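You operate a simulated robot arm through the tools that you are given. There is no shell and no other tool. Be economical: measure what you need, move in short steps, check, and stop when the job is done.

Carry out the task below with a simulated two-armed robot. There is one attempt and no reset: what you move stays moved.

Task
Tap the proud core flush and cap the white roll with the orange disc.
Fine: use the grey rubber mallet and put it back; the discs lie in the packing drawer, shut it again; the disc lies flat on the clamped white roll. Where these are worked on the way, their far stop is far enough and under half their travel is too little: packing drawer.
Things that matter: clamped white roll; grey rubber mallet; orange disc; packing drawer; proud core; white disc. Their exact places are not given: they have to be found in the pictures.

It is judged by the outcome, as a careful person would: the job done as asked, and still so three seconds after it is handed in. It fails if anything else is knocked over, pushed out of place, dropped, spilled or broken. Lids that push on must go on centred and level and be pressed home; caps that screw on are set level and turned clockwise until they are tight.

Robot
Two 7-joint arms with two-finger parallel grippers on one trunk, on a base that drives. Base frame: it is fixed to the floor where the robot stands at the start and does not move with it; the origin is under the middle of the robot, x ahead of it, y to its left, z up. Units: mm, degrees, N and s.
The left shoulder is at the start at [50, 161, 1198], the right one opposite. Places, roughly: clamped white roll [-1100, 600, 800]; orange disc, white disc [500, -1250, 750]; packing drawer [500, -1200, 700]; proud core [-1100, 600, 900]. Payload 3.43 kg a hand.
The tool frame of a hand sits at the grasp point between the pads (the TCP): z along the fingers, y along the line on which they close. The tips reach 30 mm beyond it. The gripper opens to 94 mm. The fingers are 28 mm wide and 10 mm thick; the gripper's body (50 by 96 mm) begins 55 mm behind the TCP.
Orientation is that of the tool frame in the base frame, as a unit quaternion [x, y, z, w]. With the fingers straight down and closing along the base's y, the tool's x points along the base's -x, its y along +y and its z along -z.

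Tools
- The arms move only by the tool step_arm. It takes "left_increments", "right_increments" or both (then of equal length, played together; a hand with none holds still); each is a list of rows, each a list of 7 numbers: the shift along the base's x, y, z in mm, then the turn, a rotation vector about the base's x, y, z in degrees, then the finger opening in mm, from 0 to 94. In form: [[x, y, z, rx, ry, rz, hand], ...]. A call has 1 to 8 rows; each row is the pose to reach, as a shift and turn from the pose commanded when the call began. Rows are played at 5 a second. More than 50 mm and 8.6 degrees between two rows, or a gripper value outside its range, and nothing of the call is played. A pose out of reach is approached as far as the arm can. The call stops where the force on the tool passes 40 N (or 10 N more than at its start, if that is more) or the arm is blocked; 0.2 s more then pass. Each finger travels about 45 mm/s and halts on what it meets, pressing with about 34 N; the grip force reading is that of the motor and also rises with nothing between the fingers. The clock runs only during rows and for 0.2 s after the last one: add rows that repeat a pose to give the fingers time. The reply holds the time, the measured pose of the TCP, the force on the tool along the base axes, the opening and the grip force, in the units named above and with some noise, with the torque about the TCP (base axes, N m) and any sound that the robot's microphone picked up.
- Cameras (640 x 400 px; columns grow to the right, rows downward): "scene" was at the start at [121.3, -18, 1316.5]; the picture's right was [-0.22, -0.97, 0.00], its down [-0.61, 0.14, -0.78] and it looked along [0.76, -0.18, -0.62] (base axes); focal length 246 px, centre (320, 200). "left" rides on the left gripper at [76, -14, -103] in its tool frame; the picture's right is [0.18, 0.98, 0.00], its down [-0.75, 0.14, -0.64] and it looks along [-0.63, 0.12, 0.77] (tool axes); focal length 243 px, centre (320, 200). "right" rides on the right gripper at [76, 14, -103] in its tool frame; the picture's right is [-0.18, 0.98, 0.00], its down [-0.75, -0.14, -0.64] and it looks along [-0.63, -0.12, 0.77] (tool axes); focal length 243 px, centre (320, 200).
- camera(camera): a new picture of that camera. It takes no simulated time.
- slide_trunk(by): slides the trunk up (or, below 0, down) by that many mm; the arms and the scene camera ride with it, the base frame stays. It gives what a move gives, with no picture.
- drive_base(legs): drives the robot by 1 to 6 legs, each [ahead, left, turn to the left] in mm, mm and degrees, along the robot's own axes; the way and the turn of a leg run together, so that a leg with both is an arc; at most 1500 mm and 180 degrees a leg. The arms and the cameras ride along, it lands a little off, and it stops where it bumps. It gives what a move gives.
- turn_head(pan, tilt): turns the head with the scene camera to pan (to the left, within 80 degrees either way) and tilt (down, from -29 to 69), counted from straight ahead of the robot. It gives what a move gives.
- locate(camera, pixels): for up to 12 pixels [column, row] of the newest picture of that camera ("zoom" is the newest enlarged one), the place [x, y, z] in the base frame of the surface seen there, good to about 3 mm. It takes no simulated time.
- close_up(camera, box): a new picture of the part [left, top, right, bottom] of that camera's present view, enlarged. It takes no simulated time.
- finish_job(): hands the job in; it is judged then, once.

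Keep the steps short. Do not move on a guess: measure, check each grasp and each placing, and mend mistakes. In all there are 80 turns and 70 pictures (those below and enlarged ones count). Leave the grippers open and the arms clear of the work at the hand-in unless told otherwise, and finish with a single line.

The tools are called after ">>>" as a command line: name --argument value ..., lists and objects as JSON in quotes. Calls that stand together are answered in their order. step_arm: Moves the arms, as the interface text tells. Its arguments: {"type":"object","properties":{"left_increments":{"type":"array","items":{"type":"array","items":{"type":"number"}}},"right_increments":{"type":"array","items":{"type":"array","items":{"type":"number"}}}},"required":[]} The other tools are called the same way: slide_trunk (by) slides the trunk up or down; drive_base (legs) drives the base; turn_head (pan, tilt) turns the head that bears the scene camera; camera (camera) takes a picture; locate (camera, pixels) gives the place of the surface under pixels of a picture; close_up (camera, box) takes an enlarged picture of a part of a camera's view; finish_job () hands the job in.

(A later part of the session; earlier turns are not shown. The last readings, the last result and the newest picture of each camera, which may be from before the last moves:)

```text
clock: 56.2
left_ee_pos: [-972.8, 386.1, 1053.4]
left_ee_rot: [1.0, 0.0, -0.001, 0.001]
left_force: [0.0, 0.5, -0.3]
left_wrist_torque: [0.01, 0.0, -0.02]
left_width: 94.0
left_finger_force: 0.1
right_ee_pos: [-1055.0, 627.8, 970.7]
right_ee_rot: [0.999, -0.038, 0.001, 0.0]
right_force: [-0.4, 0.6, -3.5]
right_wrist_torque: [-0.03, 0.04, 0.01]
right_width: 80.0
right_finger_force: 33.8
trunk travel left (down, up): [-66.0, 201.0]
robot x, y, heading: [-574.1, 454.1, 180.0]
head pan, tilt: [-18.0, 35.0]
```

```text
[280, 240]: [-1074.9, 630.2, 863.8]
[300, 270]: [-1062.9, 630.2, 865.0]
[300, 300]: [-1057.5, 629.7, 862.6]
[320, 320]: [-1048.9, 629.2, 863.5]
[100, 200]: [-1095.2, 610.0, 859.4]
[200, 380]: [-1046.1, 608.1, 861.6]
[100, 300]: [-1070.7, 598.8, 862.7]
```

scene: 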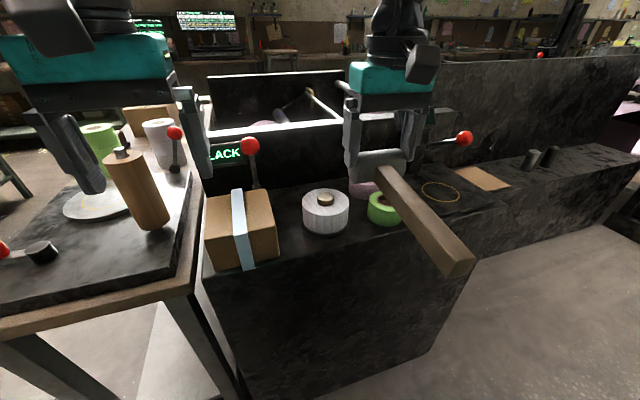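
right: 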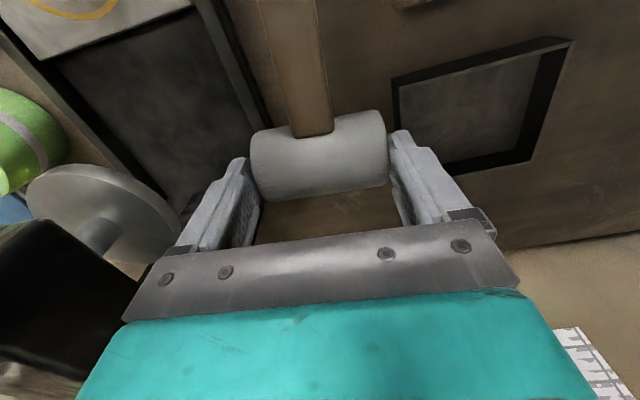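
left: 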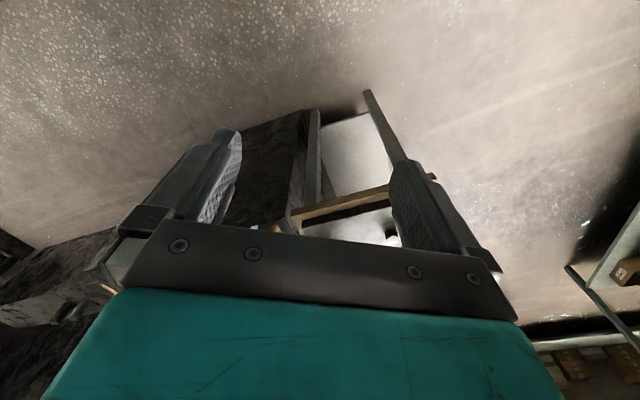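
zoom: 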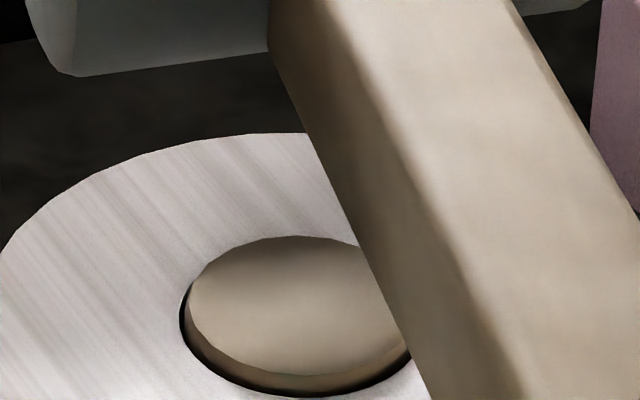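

About 2–3 mm is left. I'll give two more taps, slightly deeper. The head is longer than the core is wide, so it cannot drive the core below flush.

>>> step_arm --right_increments '[[0, 0, -20, 0, 0, 0, 72], [0, 0, -53, 0, 0, 0, 72], [0, 0, -20, 0, 0, 0, 72], [0, 0, -54, 0, 0, 0, 72], [0, 0, -54, 0, 0, 0, 72], [0, 0, -10, 0, 0, 0, 72], [0, 0, 0, 0, 0, 0, 72]]'

>>> close_up --camera "scene" --box '[310, 190, 360, 221]'

>>> locate --camera "zoom" --pixels '[[280, 260], [300, 290], [300, 310], [320, 340], [100, 200], [200, 385], [100, 300]]'

```text
clock: 57.8
left_ee_pos: [-972.6, 386.0, 1052.1]
left_ee_rot: [1.0, -0.001, 0.0, 0.001]
left_force: [0.3, -0.6, -0.1]
left_wrist_torque: [0.02, -0.02, -0.01]
left_width: 94.0
left_finger_force: 0.1
right_ee_pos: [-1054.5, 629.2, 970.7]
right_ee_rot: [0.999, -0.038, 0.0, 0.0]
right_force: [0.9, 1.0, -3.7]
right_wrist_torque: [0.03, 0.04, 0.05]
right_width: 79.9
right_finger_force: 33.4
trunk travel left (down, up): [-66.0, 201.0]
robot x, y, heading: [-573.3, 455.7, 179.6]
head pan, tilt: [-18.0, 35.0]
```

```text
12.80 times, centred on (335, 206) of scene
```

zoom: 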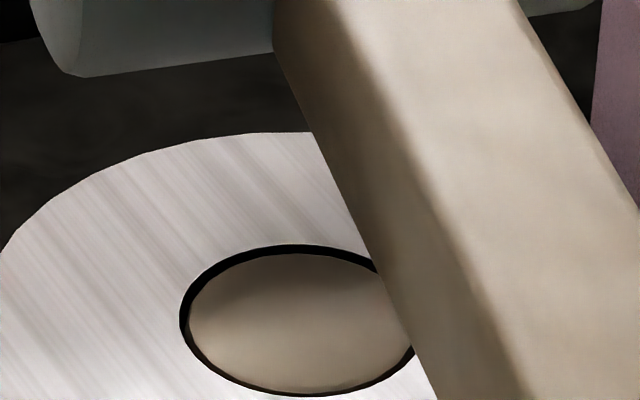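

```text
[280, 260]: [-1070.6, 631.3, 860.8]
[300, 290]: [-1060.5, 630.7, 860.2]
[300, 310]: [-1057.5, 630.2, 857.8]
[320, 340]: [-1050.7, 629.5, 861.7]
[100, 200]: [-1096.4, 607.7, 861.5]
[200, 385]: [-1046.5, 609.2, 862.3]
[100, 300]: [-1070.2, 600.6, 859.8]
```

The core is flush now: 860.5 against 861 for the roll. I'll lift the mallet and drive back to the bench to put it back where it lay.

>>> step_arm --right_increments '[[0, 0, 30, 0, 0, 0, 72], [15, 15, 50, 0, 0, 0, 72], [30, 15, 55, 0, 0, 0, 72]]'

>>> drive_base --legs '[[-400, 0, 0], [0, 0, -179.8], [0, -345, 0], [235, 0, 0]]'

>>> turn_head --pan -15 --tilt 45

>>> camera --camera "scene"

```text
clock: 58.6
left_ee_pos: [-973.5, 387.0, 1053.8]
left_ee_rot: [1.0, 0.0, -0.001, 0.001]
left_force: [0.3, 0.4, 0.3]
left_wrist_torque: [-0.02, 0.03, -0.03]
left_width: 94.0
left_finger_force: 0.1
right_ee_pos: [-1024.4, 642.0, 1026.9]
right_ee_rot: [0.999, -0.039, -0.001, 0.001]
right_force: [0.7, 0.5, -2.9]
right_wrist_torque: [0.0, 0.06, 0.04]
right_width: 79.4
right_finger_force: 33.9
trunk travel left (down, up): [-66.0, 201.0]
robot x, y, heading: [-573.5, 455.3, 180.0]
head pan, tilt: [-18.0, 35.0]
```

```text
clock: 71.7
left_ee_pos: [468.0, 209.9, 1052.8]
left_ee_rot: [-0.024, 1.0, 0.001, 0.0]
left_force: [0.4, 0.8, -0.1]
left_wrist_torque: [-0.04, -0.01, -0.01]
left_width: 94.0
left_finger_force: 0.1
right_ee_pos: [531.3, -45.9, 1023.7]
right_ee_rot: [0.014, 1.0, 0.0, 0.0]
right_force: [0.6, 0.5, -2.7]
right_wrist_torque: [0.01, 0.01, 0.0]
right_width: 79.5
right_finger_force: 33.8
trunk travel left (down, up): [-66.0, 201.0]
robot x, y, heading: [74.4, 118.3, 2.9]
head pan, tilt: [-18.0, 35.0]
stopped in leg 4: the robot was blocked; the commanded pose is now the measured one
```

```text
clock: 72.5
left_ee_pos: [467.1, 208.5, 1053.6]
left_ee_rot: [-0.025, 1.0, 0.001, 0.0]
left_force: [-0.6, -0.6, 0.3]
left_wrist_torque: [-0.03, -0.02, 0.01]
left_width: 93.9
left_finger_force: 0.2
right_ee_pos: [531.2, -45.9, 1026.5]
right_ee_rot: [0.014, 1.0, 0.0, 0.0]
right_force: [0.4, 0.8, -3.0]
right_wrist_torque: [-0.03, -0.08, -0.04]
right_width: 79.8
right_finger_force: 34.4
trunk travel left (down, up): [-66.0, 201.0]
robot x, y, heading: [73.7, 118.3, 2.8]
head pan, tilt: [-15.0, 45.0]
```

```text
40 pictures are left
```

scene: 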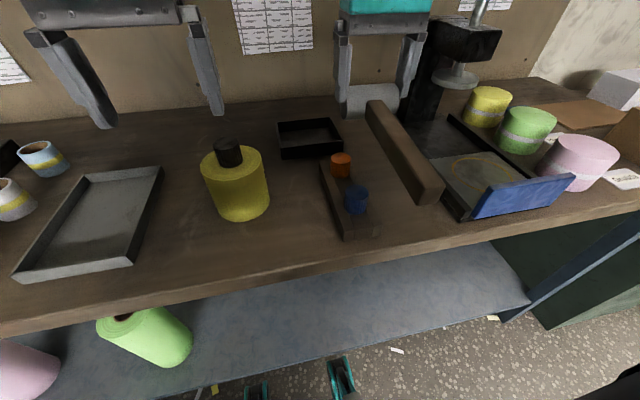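

The robot is in place, turned 2.9°. I'll move the mallet above its old spot, matching the yaw, and then lower it.

>>> step_arm --right_increments '[[0, -30, 0, 0, 0, -1.2, 72], [0, -60, 0, 0, 0, -2.5, 72], [42, -60, 0, 0, 0, -2.5, 72], [84, -60, 0, 0, 0, -2.5, 72], [84, -60, -40, 0, 0, -2.5, 72], [84, -60, -80, 0, 0, -2.5, 72], [84, -60, -80, 0, 0, -2.5, 72]]'

>>> camera --camera "right"

```text
clock: 74.0
left_ee_pos: [467.4, 209.1, 1053.6]
left_ee_rot: [-0.024, 1.0, 0.001, -0.001]
left_force: [0.8, -0.3, 0.9]
left_wrist_torque: [0.02, 0.01, 0.01]
left_width: 94.0
left_finger_force: 0.1
right_ee_pos: [615.0, -106.8, 945.9]
right_ee_rot: [0.036, 0.999, 0.0, 0.001]
right_force: [-0.4, -0.6, -3.0]
right_wrist_torque: [0.01, -0.04, 0.03]
right_width: 79.8
right_finger_force: 34.5
trunk travel left (down, up): [-66.0, 201.0]
robot x, y, heading: [77.7, 118.4, 2.7]
head pan, tilt: [-15.0, 45.0]
```

```text
39 pictures are left
```

right: 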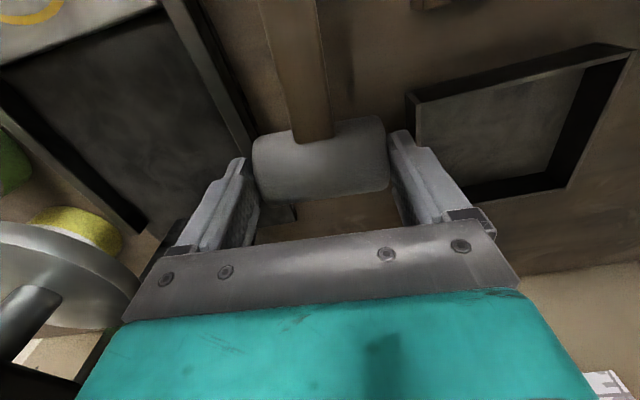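

It's directly above its place and has slipped up in the grip by perhaps 2–3 mm. I'll lower in small steps and watch the force.

>>> step_arm --right_increments '[[0, 1, -15, 0, 0, 0, 72], [0, 1, -26, 0, 0, 0, 72], [0, 1, -31, 0, 0, 0, 72], [0, 1, -31, 0, 0, 0, 72]]'

```text
clock: 75.0
left_ee_pos: [468.2, 208.8, 1052.0]
left_ee_rot: [-0.025, 1.0, 0.001, 0.0]
left_force: [0.2, 0.4, 0.3]
left_wrist_torque: [0.01, 0.03, 0.02]
left_width: 94.3
left_finger_force: 0.0
right_ee_pos: [615.2, -105.7, 915.2]
right_ee_rot: [0.035, 0.999, 0.0, -0.001]
right_force: [1.1, 0.1, -3.0]
right_wrist_torque: [0.0, -0.07, 0.02]
right_width: 79.7
right_finger_force: 33.7
trunk travel left (down, up): [-66.0, 201.0]
robot x, y, heading: [69.0, 119.2, 2.5]
head pan, tilt: [-15.0, 45.0]
```

>>> step_arm --right_increments '[[0, 0, -1.5, 0, 0, 0, 72], [0, 0, -3, 0, 0, 0, 72], [0, 0, -4, 0, 0, 0, 72], [0, 0, -4, 0, 0, 0, 72]]'

```text
clock: 76.0
left_ee_pos: [467.1, 208.9, 1052.7]
left_ee_rot: [-0.024, 1.0, 0.001, 0.0]
left_force: [-0.2, -0.2, -0.5]
left_wrist_torque: [0.01, 0.04, -0.03]
left_width: 94.2
left_finger_force: 0.0
right_ee_pos: [617.0, -104.8, 910.8]
right_ee_rot: [0.036, 0.999, 0.0, 0.001]
right_force: [2.3, -0.8, 4.0]
right_wrist_torque: [0.09, 1.13, 0.2]
right_width: 79.5
right_finger_force: 33.9
trunk travel left (down, up): [-66.0, 201.0]
robot x, y, heading: [75.7, 120.0, 2.9]
head pan, tilt: [-15.0, 45.0]
```

It is on the bench, since the force turned upward. I'll open and rise.

>>> step_arm --right_increments '[[0, 0, 0, 0, 0, 0, 82], [0, 0, 0, 0, 0, 0, 88], [0, 0, 0, 0, 0, 0, 94], [0, 0, 0, 0, 0, 0, 94], [0, 0, 30, 0, 0, 0, 94], [0, 0, 70, 0, 0, 0, 94], [-40, 0, 100, 0, 0, 0, 94]]'

>>> camera --camera "scene"

>>> locate --camera "scene" --pixels '[[380, 140], [390, 175], [360, 120], [375, 115], [408, 200]]'

```text
clock: 77.7
left_ee_pos: [466.4, 209.3, 1053.4]
left_ee_rot: [-0.024, 1.0, 0.002, 0.0]
left_force: [0.1, -0.1, -0.1]
left_wrist_torque: [-0.04, 0.0, 0.02]
left_width: 93.9
left_finger_force: 0.1
right_ee_pos: [574.6, -104.5, 1011.2]
right_ee_rot: [0.035, 0.999, -0.001, 0.001]
right_force: [-0.5, 0.0, -0.8]
right_wrist_torque: [0.01, -0.02, 0.0]
right_width: 94.2
right_finger_force: 0.0
trunk travel left (down, up): [-66.0, 201.0]
robot x, y, heading: [81.5, 119.9, 2.5]
head pan, tilt: [-15.0, 45.0]
```

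```text
38 pictures are left
```

scene: 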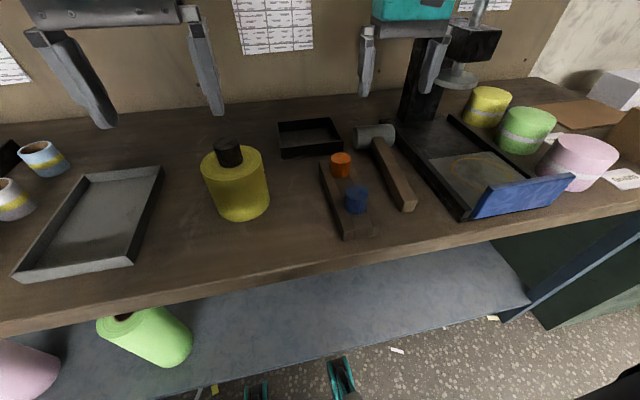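

```text
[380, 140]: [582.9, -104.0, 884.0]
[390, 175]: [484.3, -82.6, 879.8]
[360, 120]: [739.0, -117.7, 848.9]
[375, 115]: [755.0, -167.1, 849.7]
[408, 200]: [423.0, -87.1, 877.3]
```

The mallet lies where it was. I'll back off, move along the aisle to the right and look for the drawer.

>>> drive_base --legs '[[-330, 0, -2.5], [0, -700, 0]]'

>>> turn_head --pan -35 --tilt 32

>>> camera --camera "scene"

```text
clock: 83.2
left_ee_pos: [144.7, -511.1, 1052.5]
left_ee_rot: [-0.004, 1.0, 0.001, 0.0]
left_force: [-1.0, 0.1, -0.1]
left_wrist_torque: [0.02, -0.01, 0.0]
left_width: 94.1
left_finger_force: 0.1
right_ee_pos: [238.0, -828.1, 1011.0]
right_ee_rot: [0.057, 0.998, -0.001, 0.001]
right_force: [0.6, 0.1, -0.4]
right_wrist_torque: [-0.01, -0.01, 0.0]
right_width: 93.8
right_finger_force: 0.2
trunk travel left (down, up): [-66.0, 201.0]
robot x, y, heading: [-250.9, -584.5, 0.2]
head pan, tilt: [-15.0, 45.0]
```

```text
clock: 84.1
left_ee_pos: [144.8, -511.3, 1053.6]
left_ee_rot: [-0.003, 1.0, 0.001, 0.0]
left_force: [0.0, 1.5, 0.2]
left_wrist_torque: [-0.02, -0.04, 0.0]
left_width: 93.8
left_finger_force: 0.0
right_ee_pos: [238.2, -828.7, 1010.4]
right_ee_rot: [0.057, 0.998, 0.0, 0.001]
right_force: [1.3, 0.9, -0.3]
right_wrist_torque: [-0.02, 0.03, -0.01]
right_width: 94.1
right_finger_force: 0.1
trunk travel left (down, up): [-66.0, 201.0]
robot x, y, heading: [-252.0, -585.4, 0.2]
head pan, tilt: [-35.0, 32.0]
```

```text
37 pictures are left
```

scene: 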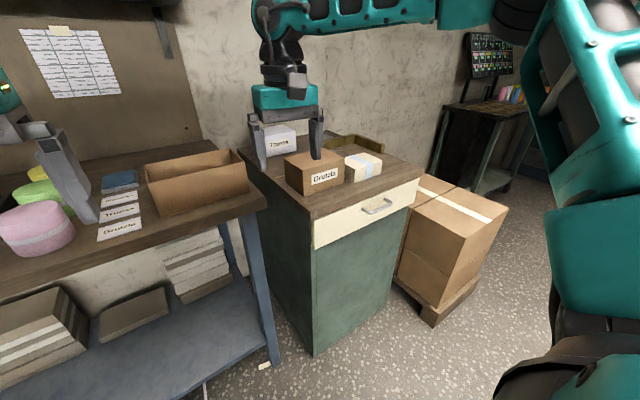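

I see the cream drawer front with a handle at (378,206). I'll measure it.

>>> close_up --camera "scene" --box '[300, 150, 430, 260]'

>>> locate --camera "scene" --pixels '[[364, 212], [378, 207], [390, 200], [320, 225], [320, 245], [413, 182], [413, 200], [318, 215], [410, 178], [350, 225], [400, 178], [350, 280]]'

```text
3.64 times, centred on (365, 205) of scene
```

zoom: 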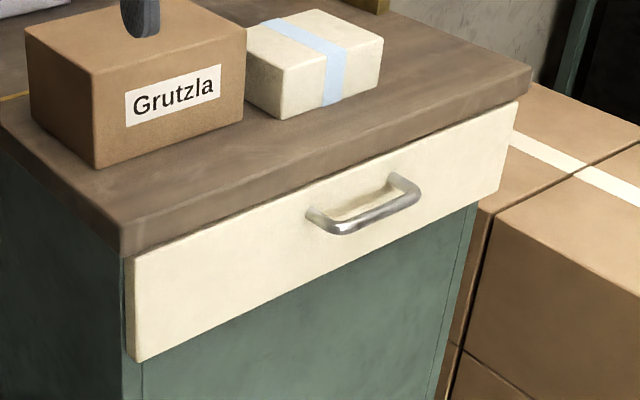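

```text
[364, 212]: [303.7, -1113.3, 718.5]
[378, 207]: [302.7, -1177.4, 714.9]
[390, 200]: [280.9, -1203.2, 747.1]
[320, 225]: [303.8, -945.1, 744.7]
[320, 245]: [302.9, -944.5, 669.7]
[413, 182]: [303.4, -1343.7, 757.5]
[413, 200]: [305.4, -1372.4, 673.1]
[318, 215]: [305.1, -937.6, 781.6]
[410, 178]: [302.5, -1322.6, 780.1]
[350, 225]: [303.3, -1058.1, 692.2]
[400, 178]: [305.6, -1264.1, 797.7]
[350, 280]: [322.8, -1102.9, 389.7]
```

I'll measure the handle bar itself in the zoom.

>>> locate --camera "zoom" --pixels '[[340, 228], [365, 222], [390, 212], [412, 198], [415, 186], [320, 216], [395, 180], [500, 185], [138, 355], [514, 110]]'

```text
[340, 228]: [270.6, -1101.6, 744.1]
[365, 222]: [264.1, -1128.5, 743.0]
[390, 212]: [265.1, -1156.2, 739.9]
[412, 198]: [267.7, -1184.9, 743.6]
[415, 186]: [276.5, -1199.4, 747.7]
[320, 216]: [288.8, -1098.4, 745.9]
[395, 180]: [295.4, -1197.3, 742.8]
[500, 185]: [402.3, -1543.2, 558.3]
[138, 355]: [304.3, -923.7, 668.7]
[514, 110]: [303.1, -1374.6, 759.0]
```

Handle bar: along y from -1095 to -1200, centre about (270,-1148,742), 30 mm off the front at x=303. The counter overhangs it, so I'll grip it from the front with tilted fingers. First I'll drive right until the handle lies in the right hand's zone.

>>> drive_base --legs '[[0, -405, 0]]'

>>> step_arm --right_increments '[[-25, 0, 0, 3.3, -3.3, -5.3, 60], [-50, 0, 0, 6.7, -6.7, -10.7, 60], [-75, 0, -10, 10, -10, -16, 60], [-100, 0, -30, 13.3, -13.3, -21.3, 60], [-125, 0, -50, 16.7, -16.7, -26.7, 60], [-150, 0, -70, 20, -20, -32, 60], [-160, 0, -90, 23.3, -23.3, -37.3, 60], [-160, 0, -110, 26.7, -26.7, -42.7, 60]]'

```text
clock: 86.6
left_ee_pos: [145.3, -912.1, 1052.4]
left_ee_rot: [-0.004, 1.0, 0.001, 0.0]
left_force: [0.9, -1.1, 0.3]
left_wrist_torque: [0.01, -0.02, -0.03]
left_width: 94.2
left_finger_force: 0.0
right_ee_pos: [239.3, -1230.2, 1011.4]
right_ee_rot: [0.056, 0.998, -0.001, 0.001]
right_force: [0.1, 0.6, 0.3]
right_wrist_torque: [0.01, -0.03, 0.01]
right_width: 94.1
right_finger_force: 0.0
trunk travel left (down, up): [-66.0, 201.0]
robot x, y, heading: [-249.4, -983.5, 0.3]
head pan, tilt: [-35.0, 32.0]
```

```text
clock: 88.4
left_ee_pos: [146.9, -911.9, 1052.6]
left_ee_rot: [-0.004, 1.0, 0.001, 0.001]
left_force: [-0.3, -0.5, 0.6]
left_wrist_torque: [0.02, -0.01, 0.03]
left_width: 94.2
left_finger_force: 0.1
right_ee_pos: [114.4, -1242.7, 903.7]
right_ee_rot: [0.408, 0.856, 0.236, 0.211]
right_force: [-0.6, 0.1, -0.5]
right_wrist_torque: [-0.02, -0.02, -0.05]
right_width: 60.2
right_finger_force: 0.1
right hand out of reach, approached as far as the arm can: row 7, 8
trunk travel left (down, up): [-66.0, 201.0]
robot x, y, heading: [-248.2, -985.7, 0.2]
head pan, tilt: [-35.0, 32.0]
```

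The orientation is being tracked. Only the position came too close to my body. I'll continue the turn to "30° below horizontal, closing vertically" while moving to the pre-grasp point (193,-1148,786).

>>> step_arm --right_increments '[[12, 14, -15, 2.8, -3.4, -5.53, 60], [24, 30, -30, 5.6, -6.8, -11.1, 60], [36, 46, -50, 8.4, -10.2, -16.6, 60], [48, 62, -70, 11.2, -13.6, -22.1, 60], [62, 78, -95, 14, -17, -27.7, 60], [79, 95, -118, 16.8, -20.4, -33.2, 60], [79, 95, -118, 16.8, -20.4, -33.2, 60]]'

>>> turn_head --pan -20 --tilt 50

>>> camera --camera "scene"

```text
clock: 90.0
left_ee_pos: [144.7, -912.5, 1052.9]
left_ee_rot: [-0.003, 1.0, 0.0, 0.0]
left_force: [-0.3, 0.6, -0.3]
left_wrist_torque: [-0.01, 0.0, 0.01]
left_width: 94.0
left_finger_force: 0.0
right_ee_pos: [206.8, -1142.1, 841.6]
right_ee_rot: [0.613, 0.612, 0.351, 0.355]
right_force: [0.1, 0.6, 0.5]
right_wrist_torque: [0.02, -0.02, -0.01]
right_width: 59.8
right_finger_force: 0.0
right hand out of reach, approached as far as the arm can: row 1, 2, 3, 4, 5, 6, 7
trunk travel left (down, up): [-66.0, 201.0]
robot x, y, heading: [-248.8, -983.6, 0.1]
head pan, tilt: [-35.0, 32.0]
```

```text
clock: 90.8
left_ee_pos: [146.5, -912.7, 1052.6]
left_ee_rot: [-0.004, 1.0, 0.0, 0.0]
left_force: [-0.2, 0.6, 0.8]
left_wrist_torque: [0.01, 0.01, 0.02]
left_width: 94.0
left_finger_force: 0.1
right_ee_pos: [206.8, -1143.9, 841.7]
right_ee_rot: [0.613, 0.613, 0.35, 0.355]
right_force: [-0.7, -0.3, 0.9]
right_wrist_torque: [-0.01, -0.01, 0.0]
right_width: 60.1
right_finger_force: 0.0
trunk travel left (down, up): [-66.0, 201.0]
robot x, y, heading: [-251.8, -984.9, 0.3]
head pan, tilt: [-20.0, 50.0]
```

```text
35 pictures are left
```

scene: 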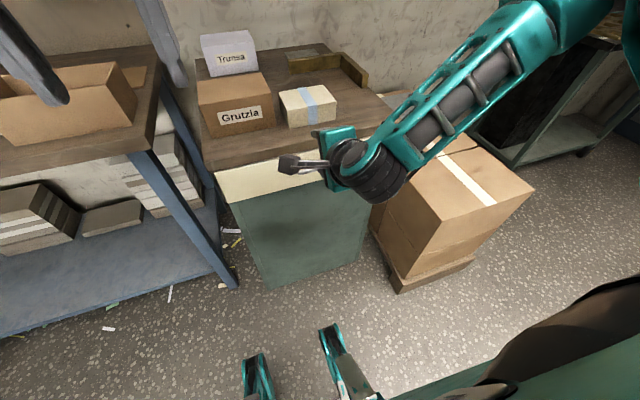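

Orientation is right, but z won't go lower with this trunk height. I'll slide the trunk down 64 mm and try again.

>>> slide_trunk --by -64

>>> step_arm --right_increments '[[3, -4, -5, 0, 0, 0, 60], [5, -4, -10, 0, 0, 0, 60], [5, -4, -10, 0, 0, 0, 60]]'

>>> camera --camera "right"

```text
clock: 91.8
left_ee_pos: [146.2, -912.4, 989.8]
left_ee_rot: [-0.003, 1.0, 0.0, 0.0]
left_force: [-0.3, -0.9, -0.5]
left_wrist_torque: [0.02, 0.01, -0.02]
left_width: 94.0
left_finger_force: 0.1
right_ee_pos: [207.9, -1143.9, 776.6]
right_ee_rot: [0.613, 0.613, 0.35, 0.354]
right_force: [-0.2, 0.6, -0.7]
right_wrist_torque: [0.02, 0.02, 0.01]
right_width: 60.2
right_finger_force: 0.0
trunk travel left (down, up): [-2.0, 265.0]
robot x, y, heading: [-253.5, -983.2, 0.2]
head pan, tilt: [-20.0, 50.0]
```

```text
clock: 92.6
left_ee_pos: [145.3, -912.4, 988.8]
left_ee_rot: [-0.003, 1.0, 0.0, 0.0]
left_force: [0.5, 0.1, -0.1]
left_wrist_torque: [-0.01, 0.0, -0.01]
left_width: 93.8
left_finger_force: 0.1
right_ee_pos: [213.7, -1147.1, 774.4]
right_ee_rot: [0.614, 0.613, 0.348, 0.354]
right_force: [0.1, 0.5, 0.1]
right_wrist_torque: [0.0, 0.04, 0.0]
right_width: 60.3
right_finger_force: 0.0
right hand out of reach, approached as far as the arm can: row 2, 3
trunk travel left (down, up): [-2.0, 265.0]
robot x, y, heading: [-250.9, -987.3, 0.0]
head pan, tilt: [-20.0, 50.0]
```

```text
34 pictures are left
```

right: 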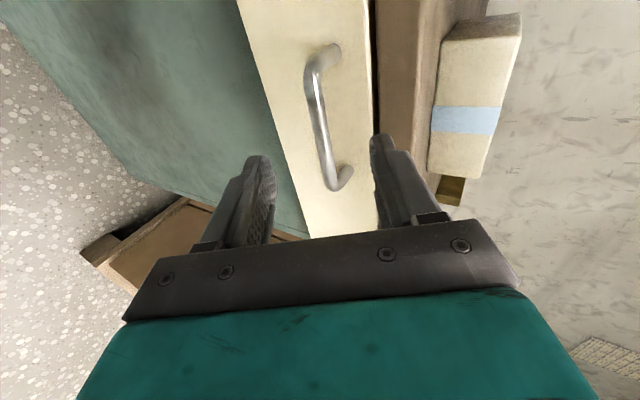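

The hand is exactly on line with the bar, which lies 64 mm ahead along the fingers. I'll advance 46 mm along them.

>>> step_arm --right_increments '[[13, 0, -8, 0, 0, 0, 60], [26, 0, -15, 0, 0, 0, 60], [40, 0, -23, 0, 0, 0, 60], [40, 0, -23, 0, 0, 0, 60]]'

>>> camera --camera "right"

```text
clock: 93.6
left_ee_pos: [146.2, -912.4, 990.1]
left_ee_rot: [-0.004, 1.0, 0.0, 0.0]
left_force: [0.1, -0.1, -0.7]
left_wrist_torque: [-0.03, 0.04, -0.05]
left_width: 93.9
left_finger_force: 0.0
right_ee_pos: [252.3, -1155.8, 768.7]
right_ee_rot: [0.615, 0.614, 0.345, 0.354]
right_force: [0.5, -0.1, -0.2]
right_wrist_torque: [-0.01, -0.01, 0.02]
right_width: 60.0
right_finger_force: 0.1
right hand out of reach, approached as far as the arm can: row 1, 2, 3, 4
trunk travel left (down, up): [-2.0, 265.0]
robot x, y, heading: [-248.8, -984.3, 0.2]
head pan, tilt: [-20.0, 50.0]
```

```text
33 pictures are left
```

right: 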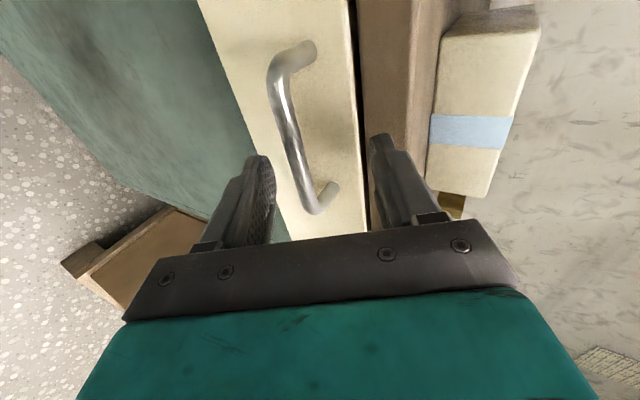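

z is limited to about 769 here, so the bar sits 14 mm toward the lower finger. A steeper tilt (45°) brings the tip lower. I'll back off a bit, tilt 15° more and approach along the new finger line.

>>> step_arm --right_increments '[[-14, 3, 3, 0, 7.5, 0, 46], [-16, 6, 6, 0, 15, 0, 46], [-14, 6, 5, 0, 15, 0, 46], [-5, 6, -4, 0, 15, 0, 46], [4, 6, -13, 0, 15, 0, 46], [4, 6, -13, 0, 15, 0, 46]]'

>>> camera --camera "right"

```text
clock: 95.0
left_ee_pos: [145.0, -911.6, 989.1]
left_ee_rot: [-0.004, 1.0, 0.0, 0.0]
left_force: [-0.7, -0.3, -0.2]
left_wrist_torque: [-0.02, -0.03, 0.01]
left_width: 94.3
left_finger_force: 0.1
right_ee_pos: [257.3, -1150.2, 755.7]
right_ee_rot: [0.654, 0.654, 0.267, 0.271]
right_force: [0.6, -0.1, 1.0]
right_wrist_torque: [0.01, 0.0, 0.01]
right_width: 46.2
right_finger_force: 0.1
trunk travel left (down, up): [-2.0, 265.0]
robot x, y, heading: [-248.8, -984.4, 0.2]
head pan, tilt: [-20.0, 50.0]
```

```text
32 pictures are left
```

right: 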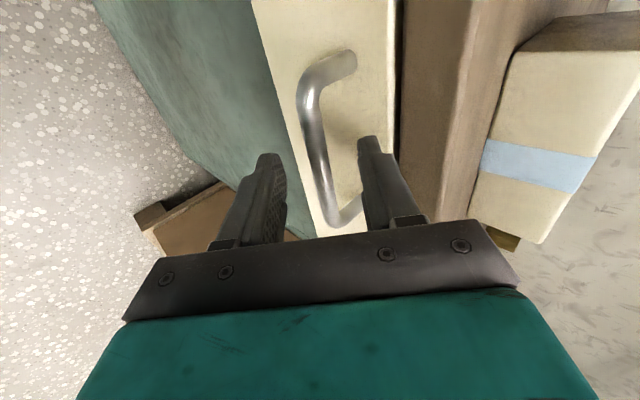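

Pose reached, with the bar between the fingers. I'll close on it.

>>> step_arm --right_increments '[[0, 0, 0, 0, 0, 0, 30], [0, 0, 0, 0, 0, 0, 14], [0, 0, 0, 0, 0, 0, 0], [0, 0, 0, 0, 0, 0, 0]]'

```text
clock: 96.0
left_ee_pos: [145.1, -912.4, 989.5]
left_ee_rot: [-0.004, 1.0, 0.0, 0.0]
left_force: [-0.5, -0.4, 0.9]
left_wrist_torque: [0.02, -0.01, 0.02]
left_width: 94.0
left_finger_force: 0.1
right_ee_pos: [256.4, -1149.6, 755.2]
right_ee_rot: [0.654, 0.654, 0.267, 0.27]
right_force: [1.0, 1.0, 2.3]
right_wrist_torque: [0.63, -0.1, -0.79]
right_width: 11.8
right_finger_force: 45.3
trunk travel left (down, up): [-2.0, 265.0]
robot x, y, heading: [-249.9, -981.2, 0.2]
head pan, tilt: [-20.0, 50.0]
```

The bar is gripped at 11.8 mm. I'll pull the drawer by driving back 200 mm first.

>>> drive_base --legs '[[-200, 0, 0]]'

>>> turn_head --pan -12 --tilt 42

>>> camera --camera "scene"

```text
clock: 97.6
left_ee_pos: [-53.9, -910.8, 988.9]
left_ee_rot: [-0.004, 1.0, 0.0, 0.0]
left_force: [0.7, 0.0, -0.4]
left_wrist_torque: [-0.02, 0.01, -0.02]
left_width: 94.3
left_finger_force: 0.1
right_ee_pos: [57.5, -1148.5, 755.9]
right_ee_rot: [0.654, 0.654, 0.267, 0.27]
right_force: [0.7, 5.7, 6.7]
right_wrist_torque: [0.73, -0.06, -1.05]
right_width: 11.9
right_finger_force: 45.3
trunk travel left (down, up): [-2.0, 265.0]
robot x, y, heading: [-451.4, -987.2, 0.3]
head pan, tilt: [-20.0, 50.0]
```

```text
clock: 98.3
left_ee_pos: [-55.0, -912.2, 989.0]
left_ee_rot: [-0.003, 1.0, 0.0, 0.0]
left_force: [0.1, 0.1, 0.6]
left_wrist_torque: [-0.02, -0.01, -0.01]
left_width: 94.0
left_finger_force: 0.1
right_ee_pos: [57.3, -1149.3, 756.1]
right_ee_rot: [0.654, 0.654, 0.267, 0.271]
right_force: [-0.6, 1.9, 2.0]
right_wrist_torque: [0.59, 0.03, -1.19]
right_width: 11.8
right_finger_force: 44.4
trunk travel left (down, up): [-2.0, 265.0]
robot x, y, heading: [-454.1, -984.0, 0.2]
head pan, tilt: [-12.0, 42.0]
```

```text
31 pictures are left
```

scene: 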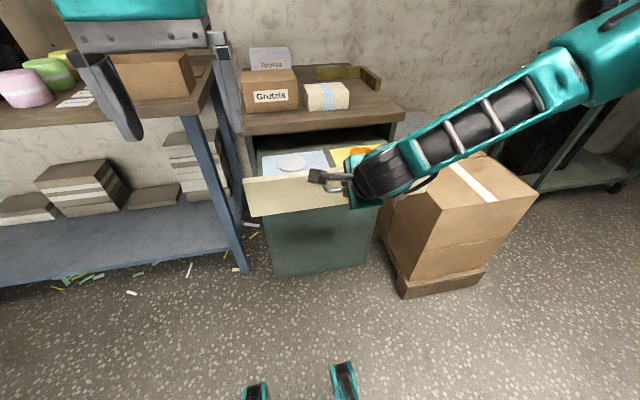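

The drawer opened 200 mm. I can see the white disc at (292,162) and something orange behind the hand. I'll pull on toward the far stop.

>>> drive_base --legs '[[-130, 0, 0]]'

```text
clock: 99.5
left_ee_pos: [-162.2, -912.9, 989.1]
left_ee_rot: [-0.005, 1.0, 0.0, 0.0]
left_force: [-0.8, -0.5, -0.3]
left_wrist_torque: [0.01, 0.01, 0.0]
left_width: 94.2
left_finger_force: 0.0
right_ee_pos: [-43.4, -1152.0, 759.0]
right_ee_rot: [0.653, 0.65, 0.273, 0.277]
right_force: [-0.6, 0.4, 2.3]
right_wrist_torque: [0.37, 0.02, -0.67]
right_width: 11.8
right_finger_force: 45.1
trunk travel left (down, up): [-2.0, 265.0]
robot x, y, heading: [-560.0, -984.2, 0.3]
head pan, tilt: [-12.0, 42.0]
stopped in leg 1: the force on the tool passed its limit (the readings are from after the stop); the commanded pose is now the measured one
```

It hit the far stop at about 300 mm. I'll release, back out along the fingers and look into the drawer.

>>> step_arm --right_increments '[[0, 0, 0, 0, 0, 0, 25], [0, 0, 0, 0, 0, 0, 46], [-14, 0, 14, 0, 0, 0, 50], [-35, 0, 35, 0, 0, 0, 50], [-55, 0, 65, 0, 0, 0, 60], [-65, 0, 105, 0, 0, 0, 70], [-65, 0, 150, 0, 0, 0, 80], [-65, 0, 195, 0, 0, 0, 90]]'

>>> turn_head --pan -15 --tilt 35

>>> camera --camera "scene"

```text
clock: 101.3
left_ee_pos: [-162.4, -912.4, 989.0]
left_ee_rot: [-0.004, 1.0, 0.0, 0.0]
left_force: [0.0, 0.1, 0.1]
left_wrist_torque: [0.0, -0.01, -0.01]
left_width: 94.1
left_finger_force: 0.0
right_ee_pos: [-109.7, -1150.1, 954.6]
right_ee_rot: [0.652, 0.651, 0.273, 0.276]
right_force: [0.7, -0.3, 1.1]
right_wrist_torque: [-0.02, 0.0, -0.03]
right_width: 89.9
right_finger_force: 0.1
trunk travel left (down, up): [-2.0, 265.0]
robot x, y, heading: [-558.6, -986.2, 0.3]
head pan, tilt: [-12.0, 42.0]
```

```text
clock: 102.0
left_ee_pos: [-162.6, -912.1, 990.2]
left_ee_rot: [-0.005, 1.0, 0.0, 0.0]
left_force: [0.5, -0.1, -0.6]
left_wrist_torque: [0.0, -0.01, -0.01]
left_width: 94.0
left_finger_force: 0.0
right_ee_pos: [-109.2, -1150.3, 953.9]
right_ee_rot: [0.653, 0.651, 0.273, 0.275]
right_force: [-0.2, -0.1, -0.4]
right_wrist_torque: [0.0, -0.03, -0.05]
right_width: 90.2
right_finger_force: 0.0
trunk travel left (down, up): [-2.0, 265.0]
robot x, y, heading: [-557.0, -985.3, 0.2]
head pan, tilt: [-15.0, 35.0]
```

```text
30 pictures are left
```

scene: 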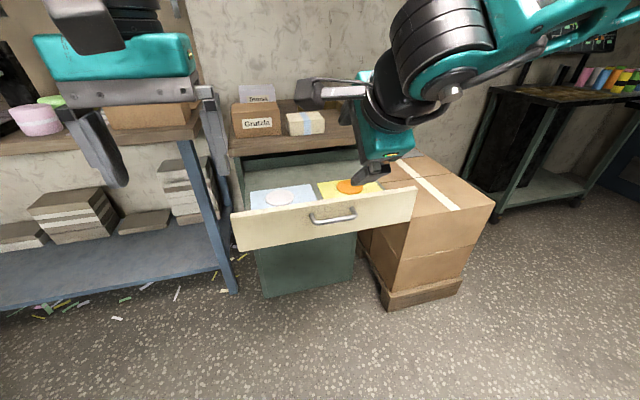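

>>> close_up --camera "scene" --box '[225, 150, 425, 250]'

>>> locate --camera "zoom" --pixels '[[395, 118], [365, 118], [430, 122], [395, 106], [395, 134], [440, 130], [330, 112], [480, 130], [180, 150], [230, 90], [350, 70], [430, 90]]'

```text
3.20 times, centred on (325, 200) of scene
```

zoom: 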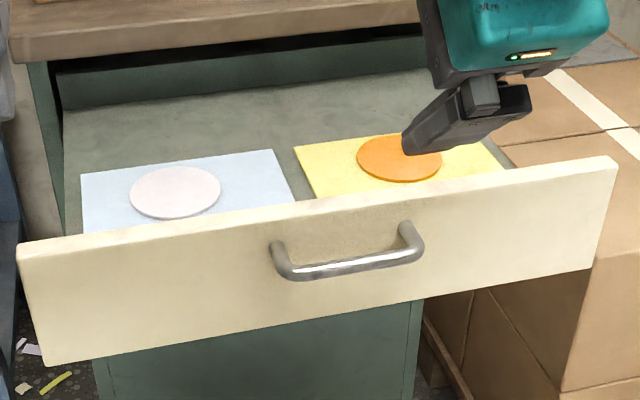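

```text
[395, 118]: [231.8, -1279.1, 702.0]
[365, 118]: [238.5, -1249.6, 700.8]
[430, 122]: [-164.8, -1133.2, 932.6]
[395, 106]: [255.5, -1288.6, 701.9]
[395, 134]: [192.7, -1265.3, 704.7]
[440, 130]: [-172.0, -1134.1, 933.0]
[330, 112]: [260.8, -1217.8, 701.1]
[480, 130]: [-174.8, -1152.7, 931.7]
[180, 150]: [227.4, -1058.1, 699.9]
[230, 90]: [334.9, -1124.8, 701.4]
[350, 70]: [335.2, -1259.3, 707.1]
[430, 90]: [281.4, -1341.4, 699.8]
```

>>> locate --camera "zoom" --pixels '[[385, 158], [360, 158], [440, 165], [385, 137], [400, 180], [375, 175], [430, 176], [300, 150], [480, 170], [135, 190], [217, 190], [176, 170]]'

```text
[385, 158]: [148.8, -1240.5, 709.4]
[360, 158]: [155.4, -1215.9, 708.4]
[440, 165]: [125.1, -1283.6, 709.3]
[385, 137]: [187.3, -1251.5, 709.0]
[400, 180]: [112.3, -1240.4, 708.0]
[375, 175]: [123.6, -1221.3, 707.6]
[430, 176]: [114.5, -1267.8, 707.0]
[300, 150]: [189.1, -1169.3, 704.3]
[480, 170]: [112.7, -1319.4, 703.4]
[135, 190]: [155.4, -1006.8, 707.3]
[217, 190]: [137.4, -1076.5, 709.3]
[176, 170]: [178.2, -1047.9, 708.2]
```

The orange disc is centred at about (149,-1250), 79 mm across, with its top at 709 on yellow paper at about 704. It fits in the 94 mm opening. I'll turn the right hand back to pointing straight down.

>>> step_arm --right_increments '[[0, 0, 10, -2.96, 2.98, 7.07, 94], [0, 0, 20, -5.92, 5.97, 14.15, 94], [0, 0, 20, -8.87, 8.95, 21.2, 94], [0, 0, 20, -11.8, 11.9, 28.3, 94], [0, 0, 20, -14.8, 14.9, 35.4, 94], [0, 0, 20, -17.75, 17.9, 42.45, 94]]'

>>> step_arm --right_increments '[[0, 0, 0, -2.96, 2.98, 7.07, 94], [0, 0, 0, -5.92, 5.97, 14.15, 94], [0, 0, 0, -8.87, 8.95, 21.2, 94], [0, 0, 0, -11.8, 11.9, 28.3, 94], [0, 0, 0, -14.8, 14.9, 35.4, 94], [0, 0, 0, -17.75, 17.9, 42.45, 94], [0, 0, 0, -17.75, 17.9, 42.45, 94]]'

>>> drive_base --legs '[[0, -100, 0], [226, 0, 0]]'

>>> camera --camera "right"

```text
clock: 103.4
left_ee_pos: [-162.5, -913.8, 989.8]
left_ee_rot: [-0.005, 1.0, 0.001, 0.0]
left_force: [0.3, 0.0, 0.5]
left_wrist_torque: [0.03, -0.02, -0.04]
left_width: 93.8
left_finger_force: 0.1
right_ee_pos: [-109.0, -1150.2, 975.1]
right_ee_rot: [0.358, 0.909, 0.149, 0.152]
right_force: [-0.2, 1.1, -0.1]
right_wrist_torque: [0.01, -0.03, -0.02]
right_width: 93.9
right_finger_force: 0.1
trunk travel left (down, up): [-2.0, 265.0]
robot x, y, heading: [-557.4, -988.1, 0.3]
head pan, tilt: [-15.0, 35.0]
```

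```text
clock: 105.0
left_ee_pos: [-162.1, -913.3, 989.6]
left_ee_rot: [-0.005, 1.0, 0.0, 0.0]
left_force: [-0.2, 0.1, -0.8]
left_wrist_torque: [0.01, -0.03, 0.0]
left_width: 93.8
left_finger_force: 0.1
right_ee_pos: [-108.9, -1151.0, 974.3]
right_ee_rot: [-0.001, 1.0, 0.0, 0.002]
right_force: [0.8, -0.3, -0.2]
right_wrist_torque: [-0.03, 0.01, 0.02]
right_width: 94.0
right_finger_force: 0.2
trunk travel left (down, up): [-2.0, 265.0]
robot x, y, heading: [-558.2, -986.3, 0.3]
head pan, tilt: [-15.0, 35.0]
```

```text
clock: 107.5
left_ee_pos: [64.7, -1011.7, 991.1]
left_ee_rot: [-0.002, 1.0, 0.0, 0.0]
left_force: [-0.5, -0.4, -0.5]
left_wrist_torque: [0.01, 0.02, 0.0]
left_width: 93.9
left_finger_force: 0.0
right_ee_pos: [117.0, -1249.7, 973.5]
right_ee_rot: [0.0, 1.0, 0.0, 0.001]
right_force: [-0.8, 0.5, -0.5]
right_wrist_torque: [-0.01, -0.01, -0.01]
right_width: 94.1
right_finger_force: 0.1
trunk travel left (down, up): [-2.0, 265.0]
robot x, y, heading: [-330.3, -1084.2, 0.2]
head pan, tilt: [-15.0, 35.0]
```

```text
28 pictures are left
```

right: 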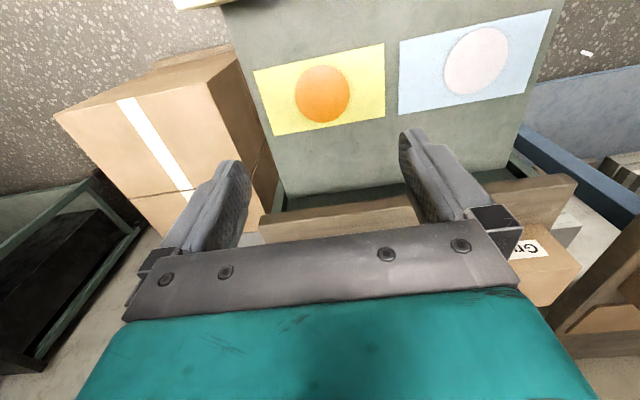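

The disc is in view at (322,93). I'll measure its centre and edges.

>>> locate --camera "right" --pixels '[[322, 93], [297, 95], [348, 92], [321, 68], [324, 120], [305, 75], [341, 113], [370, 75], [390, 140]]'

>>> step_arm --right_increments '[[15, 0, -45, 0, 0, 0, 94], [30, 0, -90, 0, 0, 0, 94], [30, 0, -130, 0, 0, 0, 94], [30, 0, -165, 0, 0, 0, 94], [30, 0, -165, 0, 0, 0, 94]]'

>>> camera --camera "right"

```text
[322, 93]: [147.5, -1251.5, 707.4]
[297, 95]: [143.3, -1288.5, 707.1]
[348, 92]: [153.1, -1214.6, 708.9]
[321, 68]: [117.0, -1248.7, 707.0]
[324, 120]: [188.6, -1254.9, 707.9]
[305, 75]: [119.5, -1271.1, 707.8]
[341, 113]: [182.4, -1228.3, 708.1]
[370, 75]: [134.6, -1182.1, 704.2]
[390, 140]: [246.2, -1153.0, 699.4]
```

```text
clock: 108.7
left_ee_pos: [64.0, -1011.9, 990.0]
left_ee_rot: [-0.002, 1.0, 0.0, 0.0]
left_force: [0.0, -0.2, 0.4]
left_wrist_torque: [-0.02, 0.0, 0.01]
left_width: 94.0
left_finger_force: 0.0
right_ee_pos: [147.0, -1250.5, 807.5]
right_ee_rot: [0.001, 1.0, 0.001, 0.002]
right_force: [0.5, 0.6, 0.4]
right_wrist_torque: [0.05, 0.01, 0.0]
right_width: 94.1
right_finger_force: 0.1
trunk travel left (down, up): [-2.0, 265.0]
robot x, y, heading: [-330.2, -1084.5, 0.4]
head pan, tilt: [-15.0, 35.0]
```

```text
27 pictures are left
```

right: 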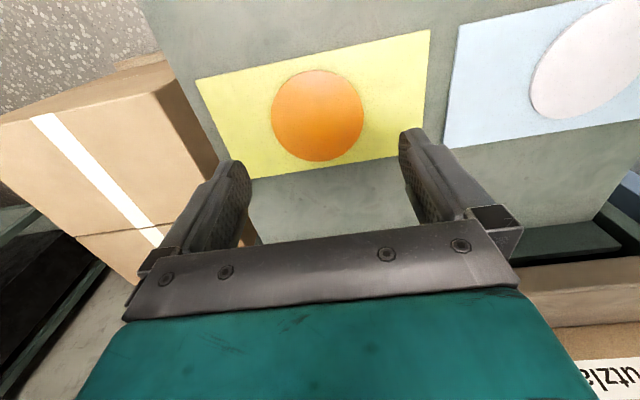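

I'll refine the measurement from here.

>>> locate --camera "right" --pixels '[[274, 117], [361, 115], [314, 72], [322, 158], [318, 115], [240, 120], [400, 100], [330, 175]]'

```text
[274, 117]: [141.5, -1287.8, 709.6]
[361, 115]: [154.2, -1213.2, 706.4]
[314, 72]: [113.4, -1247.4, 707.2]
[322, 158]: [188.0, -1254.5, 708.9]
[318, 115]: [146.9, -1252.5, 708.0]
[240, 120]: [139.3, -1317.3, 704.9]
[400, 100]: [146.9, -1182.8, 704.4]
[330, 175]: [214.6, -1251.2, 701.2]
```

Disc centre is (150.5,-1251), top about 708, paper about 704.5. I'll lower until the tips just reach the paper, at TCP z≈735.

>>> step_arm --right_increments '[[3.5, -0.5, -35, 0, 0, 0, 94], [3.5, -0.5, -60, 0, 0, 0, 94], [3.5, -0.5, -68, 0, 0, 0, 94], [3.5, -0.5, -71, 0, 0, 0, 94], [3.5, -0.5, -72.5, 0, 0, 0, 94], [3.5, -0.5, -72.5, 0, 0, 0, 94]]'

>>> camera --camera "right"

```text
clock: 110.1
left_ee_pos: [64.7, -1012.6, 989.9]
left_ee_rot: [-0.003, 1.0, 0.0, 0.0]
left_force: [-0.1, -0.7, 0.9]
left_wrist_torque: [0.01, 0.01, 0.02]
left_width: 94.0
left_finger_force: 0.0
right_ee_pos: [139.2, -1264.4, 747.6]
right_ee_rot: [0.0, 1.0, 0.002, 0.002]
right_force: [0.5, 0.4, -0.5]
right_wrist_torque: [-0.01, 0.02, 0.01]
right_width: 94.2
right_finger_force: 0.0
right hand out of reach, approached as far as the arm can: row 1, 2, 3, 4, 5, 6
trunk travel left (down, up): [-2.0, 265.0]
robot x, y, heading: [-331.2, -1086.2, 0.0]
head pan, tilt: [-15.0, 35.0]
```

```text
26 pictures are left
```

right: 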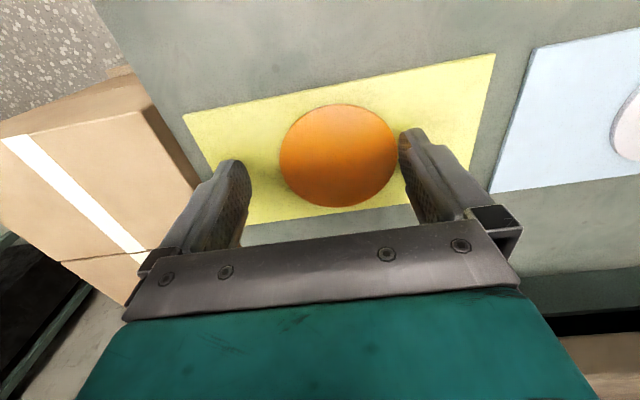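

Out of reach by a little. I'll raise the hand, drive the base 60 ahead and 25 left, and compensate with the hand.

>>> step_arm --right_increments '[[0, 0, 20, 0, 0, 0, 94], [-15, 0, 50, 0, 0, 0, 94], [-15, 0, 50, 0, 0, 0, 94]]'

>>> drive_base --legs '[[60, 25, 0]]'

```text
clock: 110.9
left_ee_pos: [63.9, -1011.3, 989.6]
left_ee_rot: [-0.003, 1.0, 0.0, 0.0]
left_force: [0.1, 0.3, -0.6]
left_wrist_torque: [-0.01, -0.02, -0.04]
left_width: 94.2
left_finger_force: 0.0
right_ee_pos: [123.7, -1263.7, 796.6]
right_ee_rot: [0.001, 1.0, 0.0, 0.001]
right_force: [0.5, 0.2, -0.1]
right_wrist_torque: [-0.01, -0.01, 0.02]
right_width: 94.1
right_finger_force: 0.0
trunk travel left (down, up): [-2.0, 265.0]
robot x, y, heading: [-335.8, -1084.5, 0.2]
head pan, tilt: [-15.0, 35.0]
```

```text
clock: 111.9
left_ee_pos: [123.1, -986.5, 989.8]
left_ee_rot: [-0.003, 1.0, 0.0, 0.0]
left_force: [0.2, 0.1, 0.6]
left_wrist_torque: [0.03, -0.03, 0.01]
left_width: 94.0
left_finger_force: 0.1
right_ee_pos: [183.7, -1239.0, 796.2]
right_ee_rot: [0.001, 1.0, 0.0, 0.001]
right_force: [0.1, -0.7, -0.5]
right_wrist_torque: [0.04, 0.01, 0.0]
right_width: 93.9
right_finger_force: 0.0
trunk travel left (down, up): [-2.0, 265.0]
robot x, y, heading: [-269.0, -1056.8, 0.1]
head pan, tilt: [-15.0, 35.0]
```

Next, move over the disc centre and down.

>>> step_arm --right_increments '[[-17, -6, -10, 0, 0, 0, 94], [-33, -12, -30, 0, 0, 0, 94], [-33, -12, -50, 0, 0, 0, 94], [-33, -12, -57, 0, 0, 0, 94], [-33, -12, -60.5, 0, 0, 0, 94], [-33, -12, -60.5, 0, 0, 0, 94]]'

>>> camera --camera "right"

```text
clock: 113.3
left_ee_pos: [123.8, -986.4, 989.2]
left_ee_rot: [-0.003, 1.0, -0.001, -0.001]
left_force: [-0.1, 0.3, 0.3]
left_wrist_torque: [0.0, 0.02, -0.01]
left_width: 94.0
left_finger_force: 0.1
right_ee_pos: [151.3, -1250.6, 736.8]
right_ee_rot: [0.001, 1.0, 0.0, 0.001]
right_force: [0.1, -0.3, 0.6]
right_wrist_torque: [0.04, -0.01, -0.02]
right_width: 94.2
right_finger_force: 0.1
trunk travel left (down, up): [-2.0, 265.0]
robot x, y, heading: [-270.2, -1059.2, 0.2]
head pan, tilt: [-15.0, 35.0]
```

```text
25 pictures are left
```

right: 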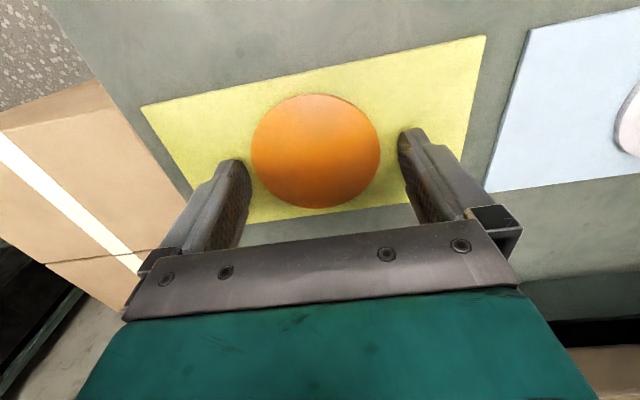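

The fingers straddle the disc. I'll go down 2 mm more and close.

>>> step_arm --right_increments '[[0, 0, -1.5, 0, 0, 0, 94], [0, 0, -2, 0, 0, 0, 94], [0, 0, -2, 0, 0, 0, 86], [0, 0, -2, 0, 0, 0, 78], [0, 0, -2, 0, 0, 0, 74], [0, 0, -2, 0, 0, 0, 72], [0, 0, -2, 0, 0, 0, 72]]'

>>> camera --camera "right"

```text
clock: 114.9
left_ee_pos: [124.1, -986.6, 989.2]
left_ee_rot: [-0.004, 1.0, 0.001, 0.0]
left_force: [-0.6, 0.4, -0.9]
left_wrist_torque: [0.0, -0.01, -0.03]
left_width: 93.9
left_finger_force: 0.0
right_ee_pos: [151.8, -1250.1, 732.9]
right_ee_rot: [0.001, 1.0, 0.0, 0.001]
right_force: [0.0, 0.4, 0.4]
right_wrist_torque: [0.02, -0.02, -0.02]
right_width: 78.2
right_finger_force: 33.8
trunk travel left (down, up): [-2.0, 265.0]
robot x, y, heading: [-274.2, -1058.6, 0.2]
head pan, tilt: [-15.0, 35.0]
```

```text
24 pictures are left
```

right: 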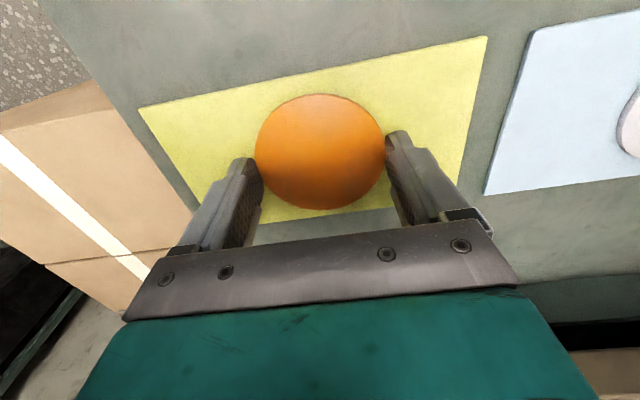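

Held at 78.2 mm with 34 N. Lift, and look.

>>> step_arm --right_increments '[[0, 0, 15, 0, 0, 0, 70], [0, 0, 50, 0, 0, 0, 70], [0, 0, 100, 0, 0, 0, 70], [0, 0, 150, 0, 0, 0, 70], [-20, 0, 200, 0, 0, 0, 70], [-60, 0, 230, 0, 0, 0, 70], [-60, 0, 230, 0, 0, 0, 70]]'

>>> camera --camera "right"

```text
refused: row 5 steps farther than a row can; nothing moved
```

```text
23 pictures are left
```

right: 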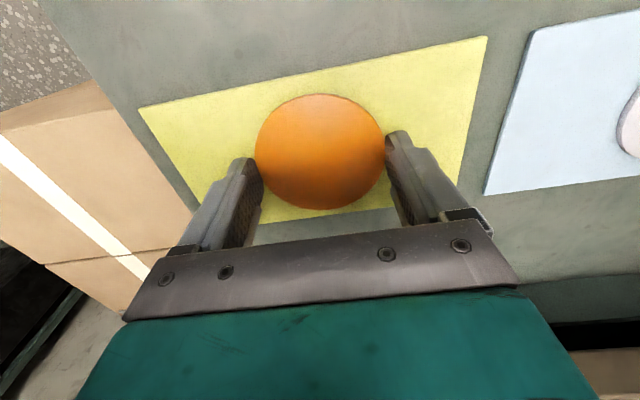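

Refused for one step that was too long. I'll resend with shorter ones.

>>> step_arm --right_increments '[[0, 0, 12, 0, 0, 0, 70], [0, 0, 45, 0, 0, 0, 70], [0, 0, 85, 0, 0, 0, 70], [0, 0, 125, 0, 0, 0, 70], [-10, 0, 165, 0, 0, 0, 70], [-30, 0, 200, 0, 0, 0, 70], [-50, 0, 235, 0, 0, 0, 70], [-50, 0, 235, 0, 0, 0, 70]]'

>>> camera --camera "right"

```text
clock: 116.7
left_ee_pos: [123.7, -986.3, 989.4]
left_ee_rot: [-0.002, 1.0, 0.0, 0.001]
left_force: [0.1, 0.2, 0.2]
left_wrist_torque: [0.03, 0.01, -0.02]
left_width: 94.1
left_finger_force: 0.1
right_ee_pos: [99.4, -1250.8, 970.0]
right_ee_rot: [0.001, 1.0, 0.0, 0.001]
right_force: [0.2, 0.1, -1.4]
right_wrist_torque: [0.02, -0.01, 0.01]
right_width: 77.9
right_finger_force: 34.3
trunk travel left (down, up): [-2.0, 265.0]
robot x, y, heading: [-270.5, -1063.1, 0.1]
head pan, tilt: [-15.0, 35.0]
```

```text
22 pictures are left
```

right: 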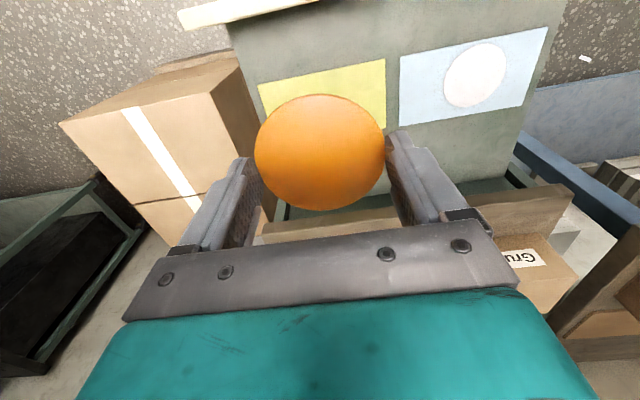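

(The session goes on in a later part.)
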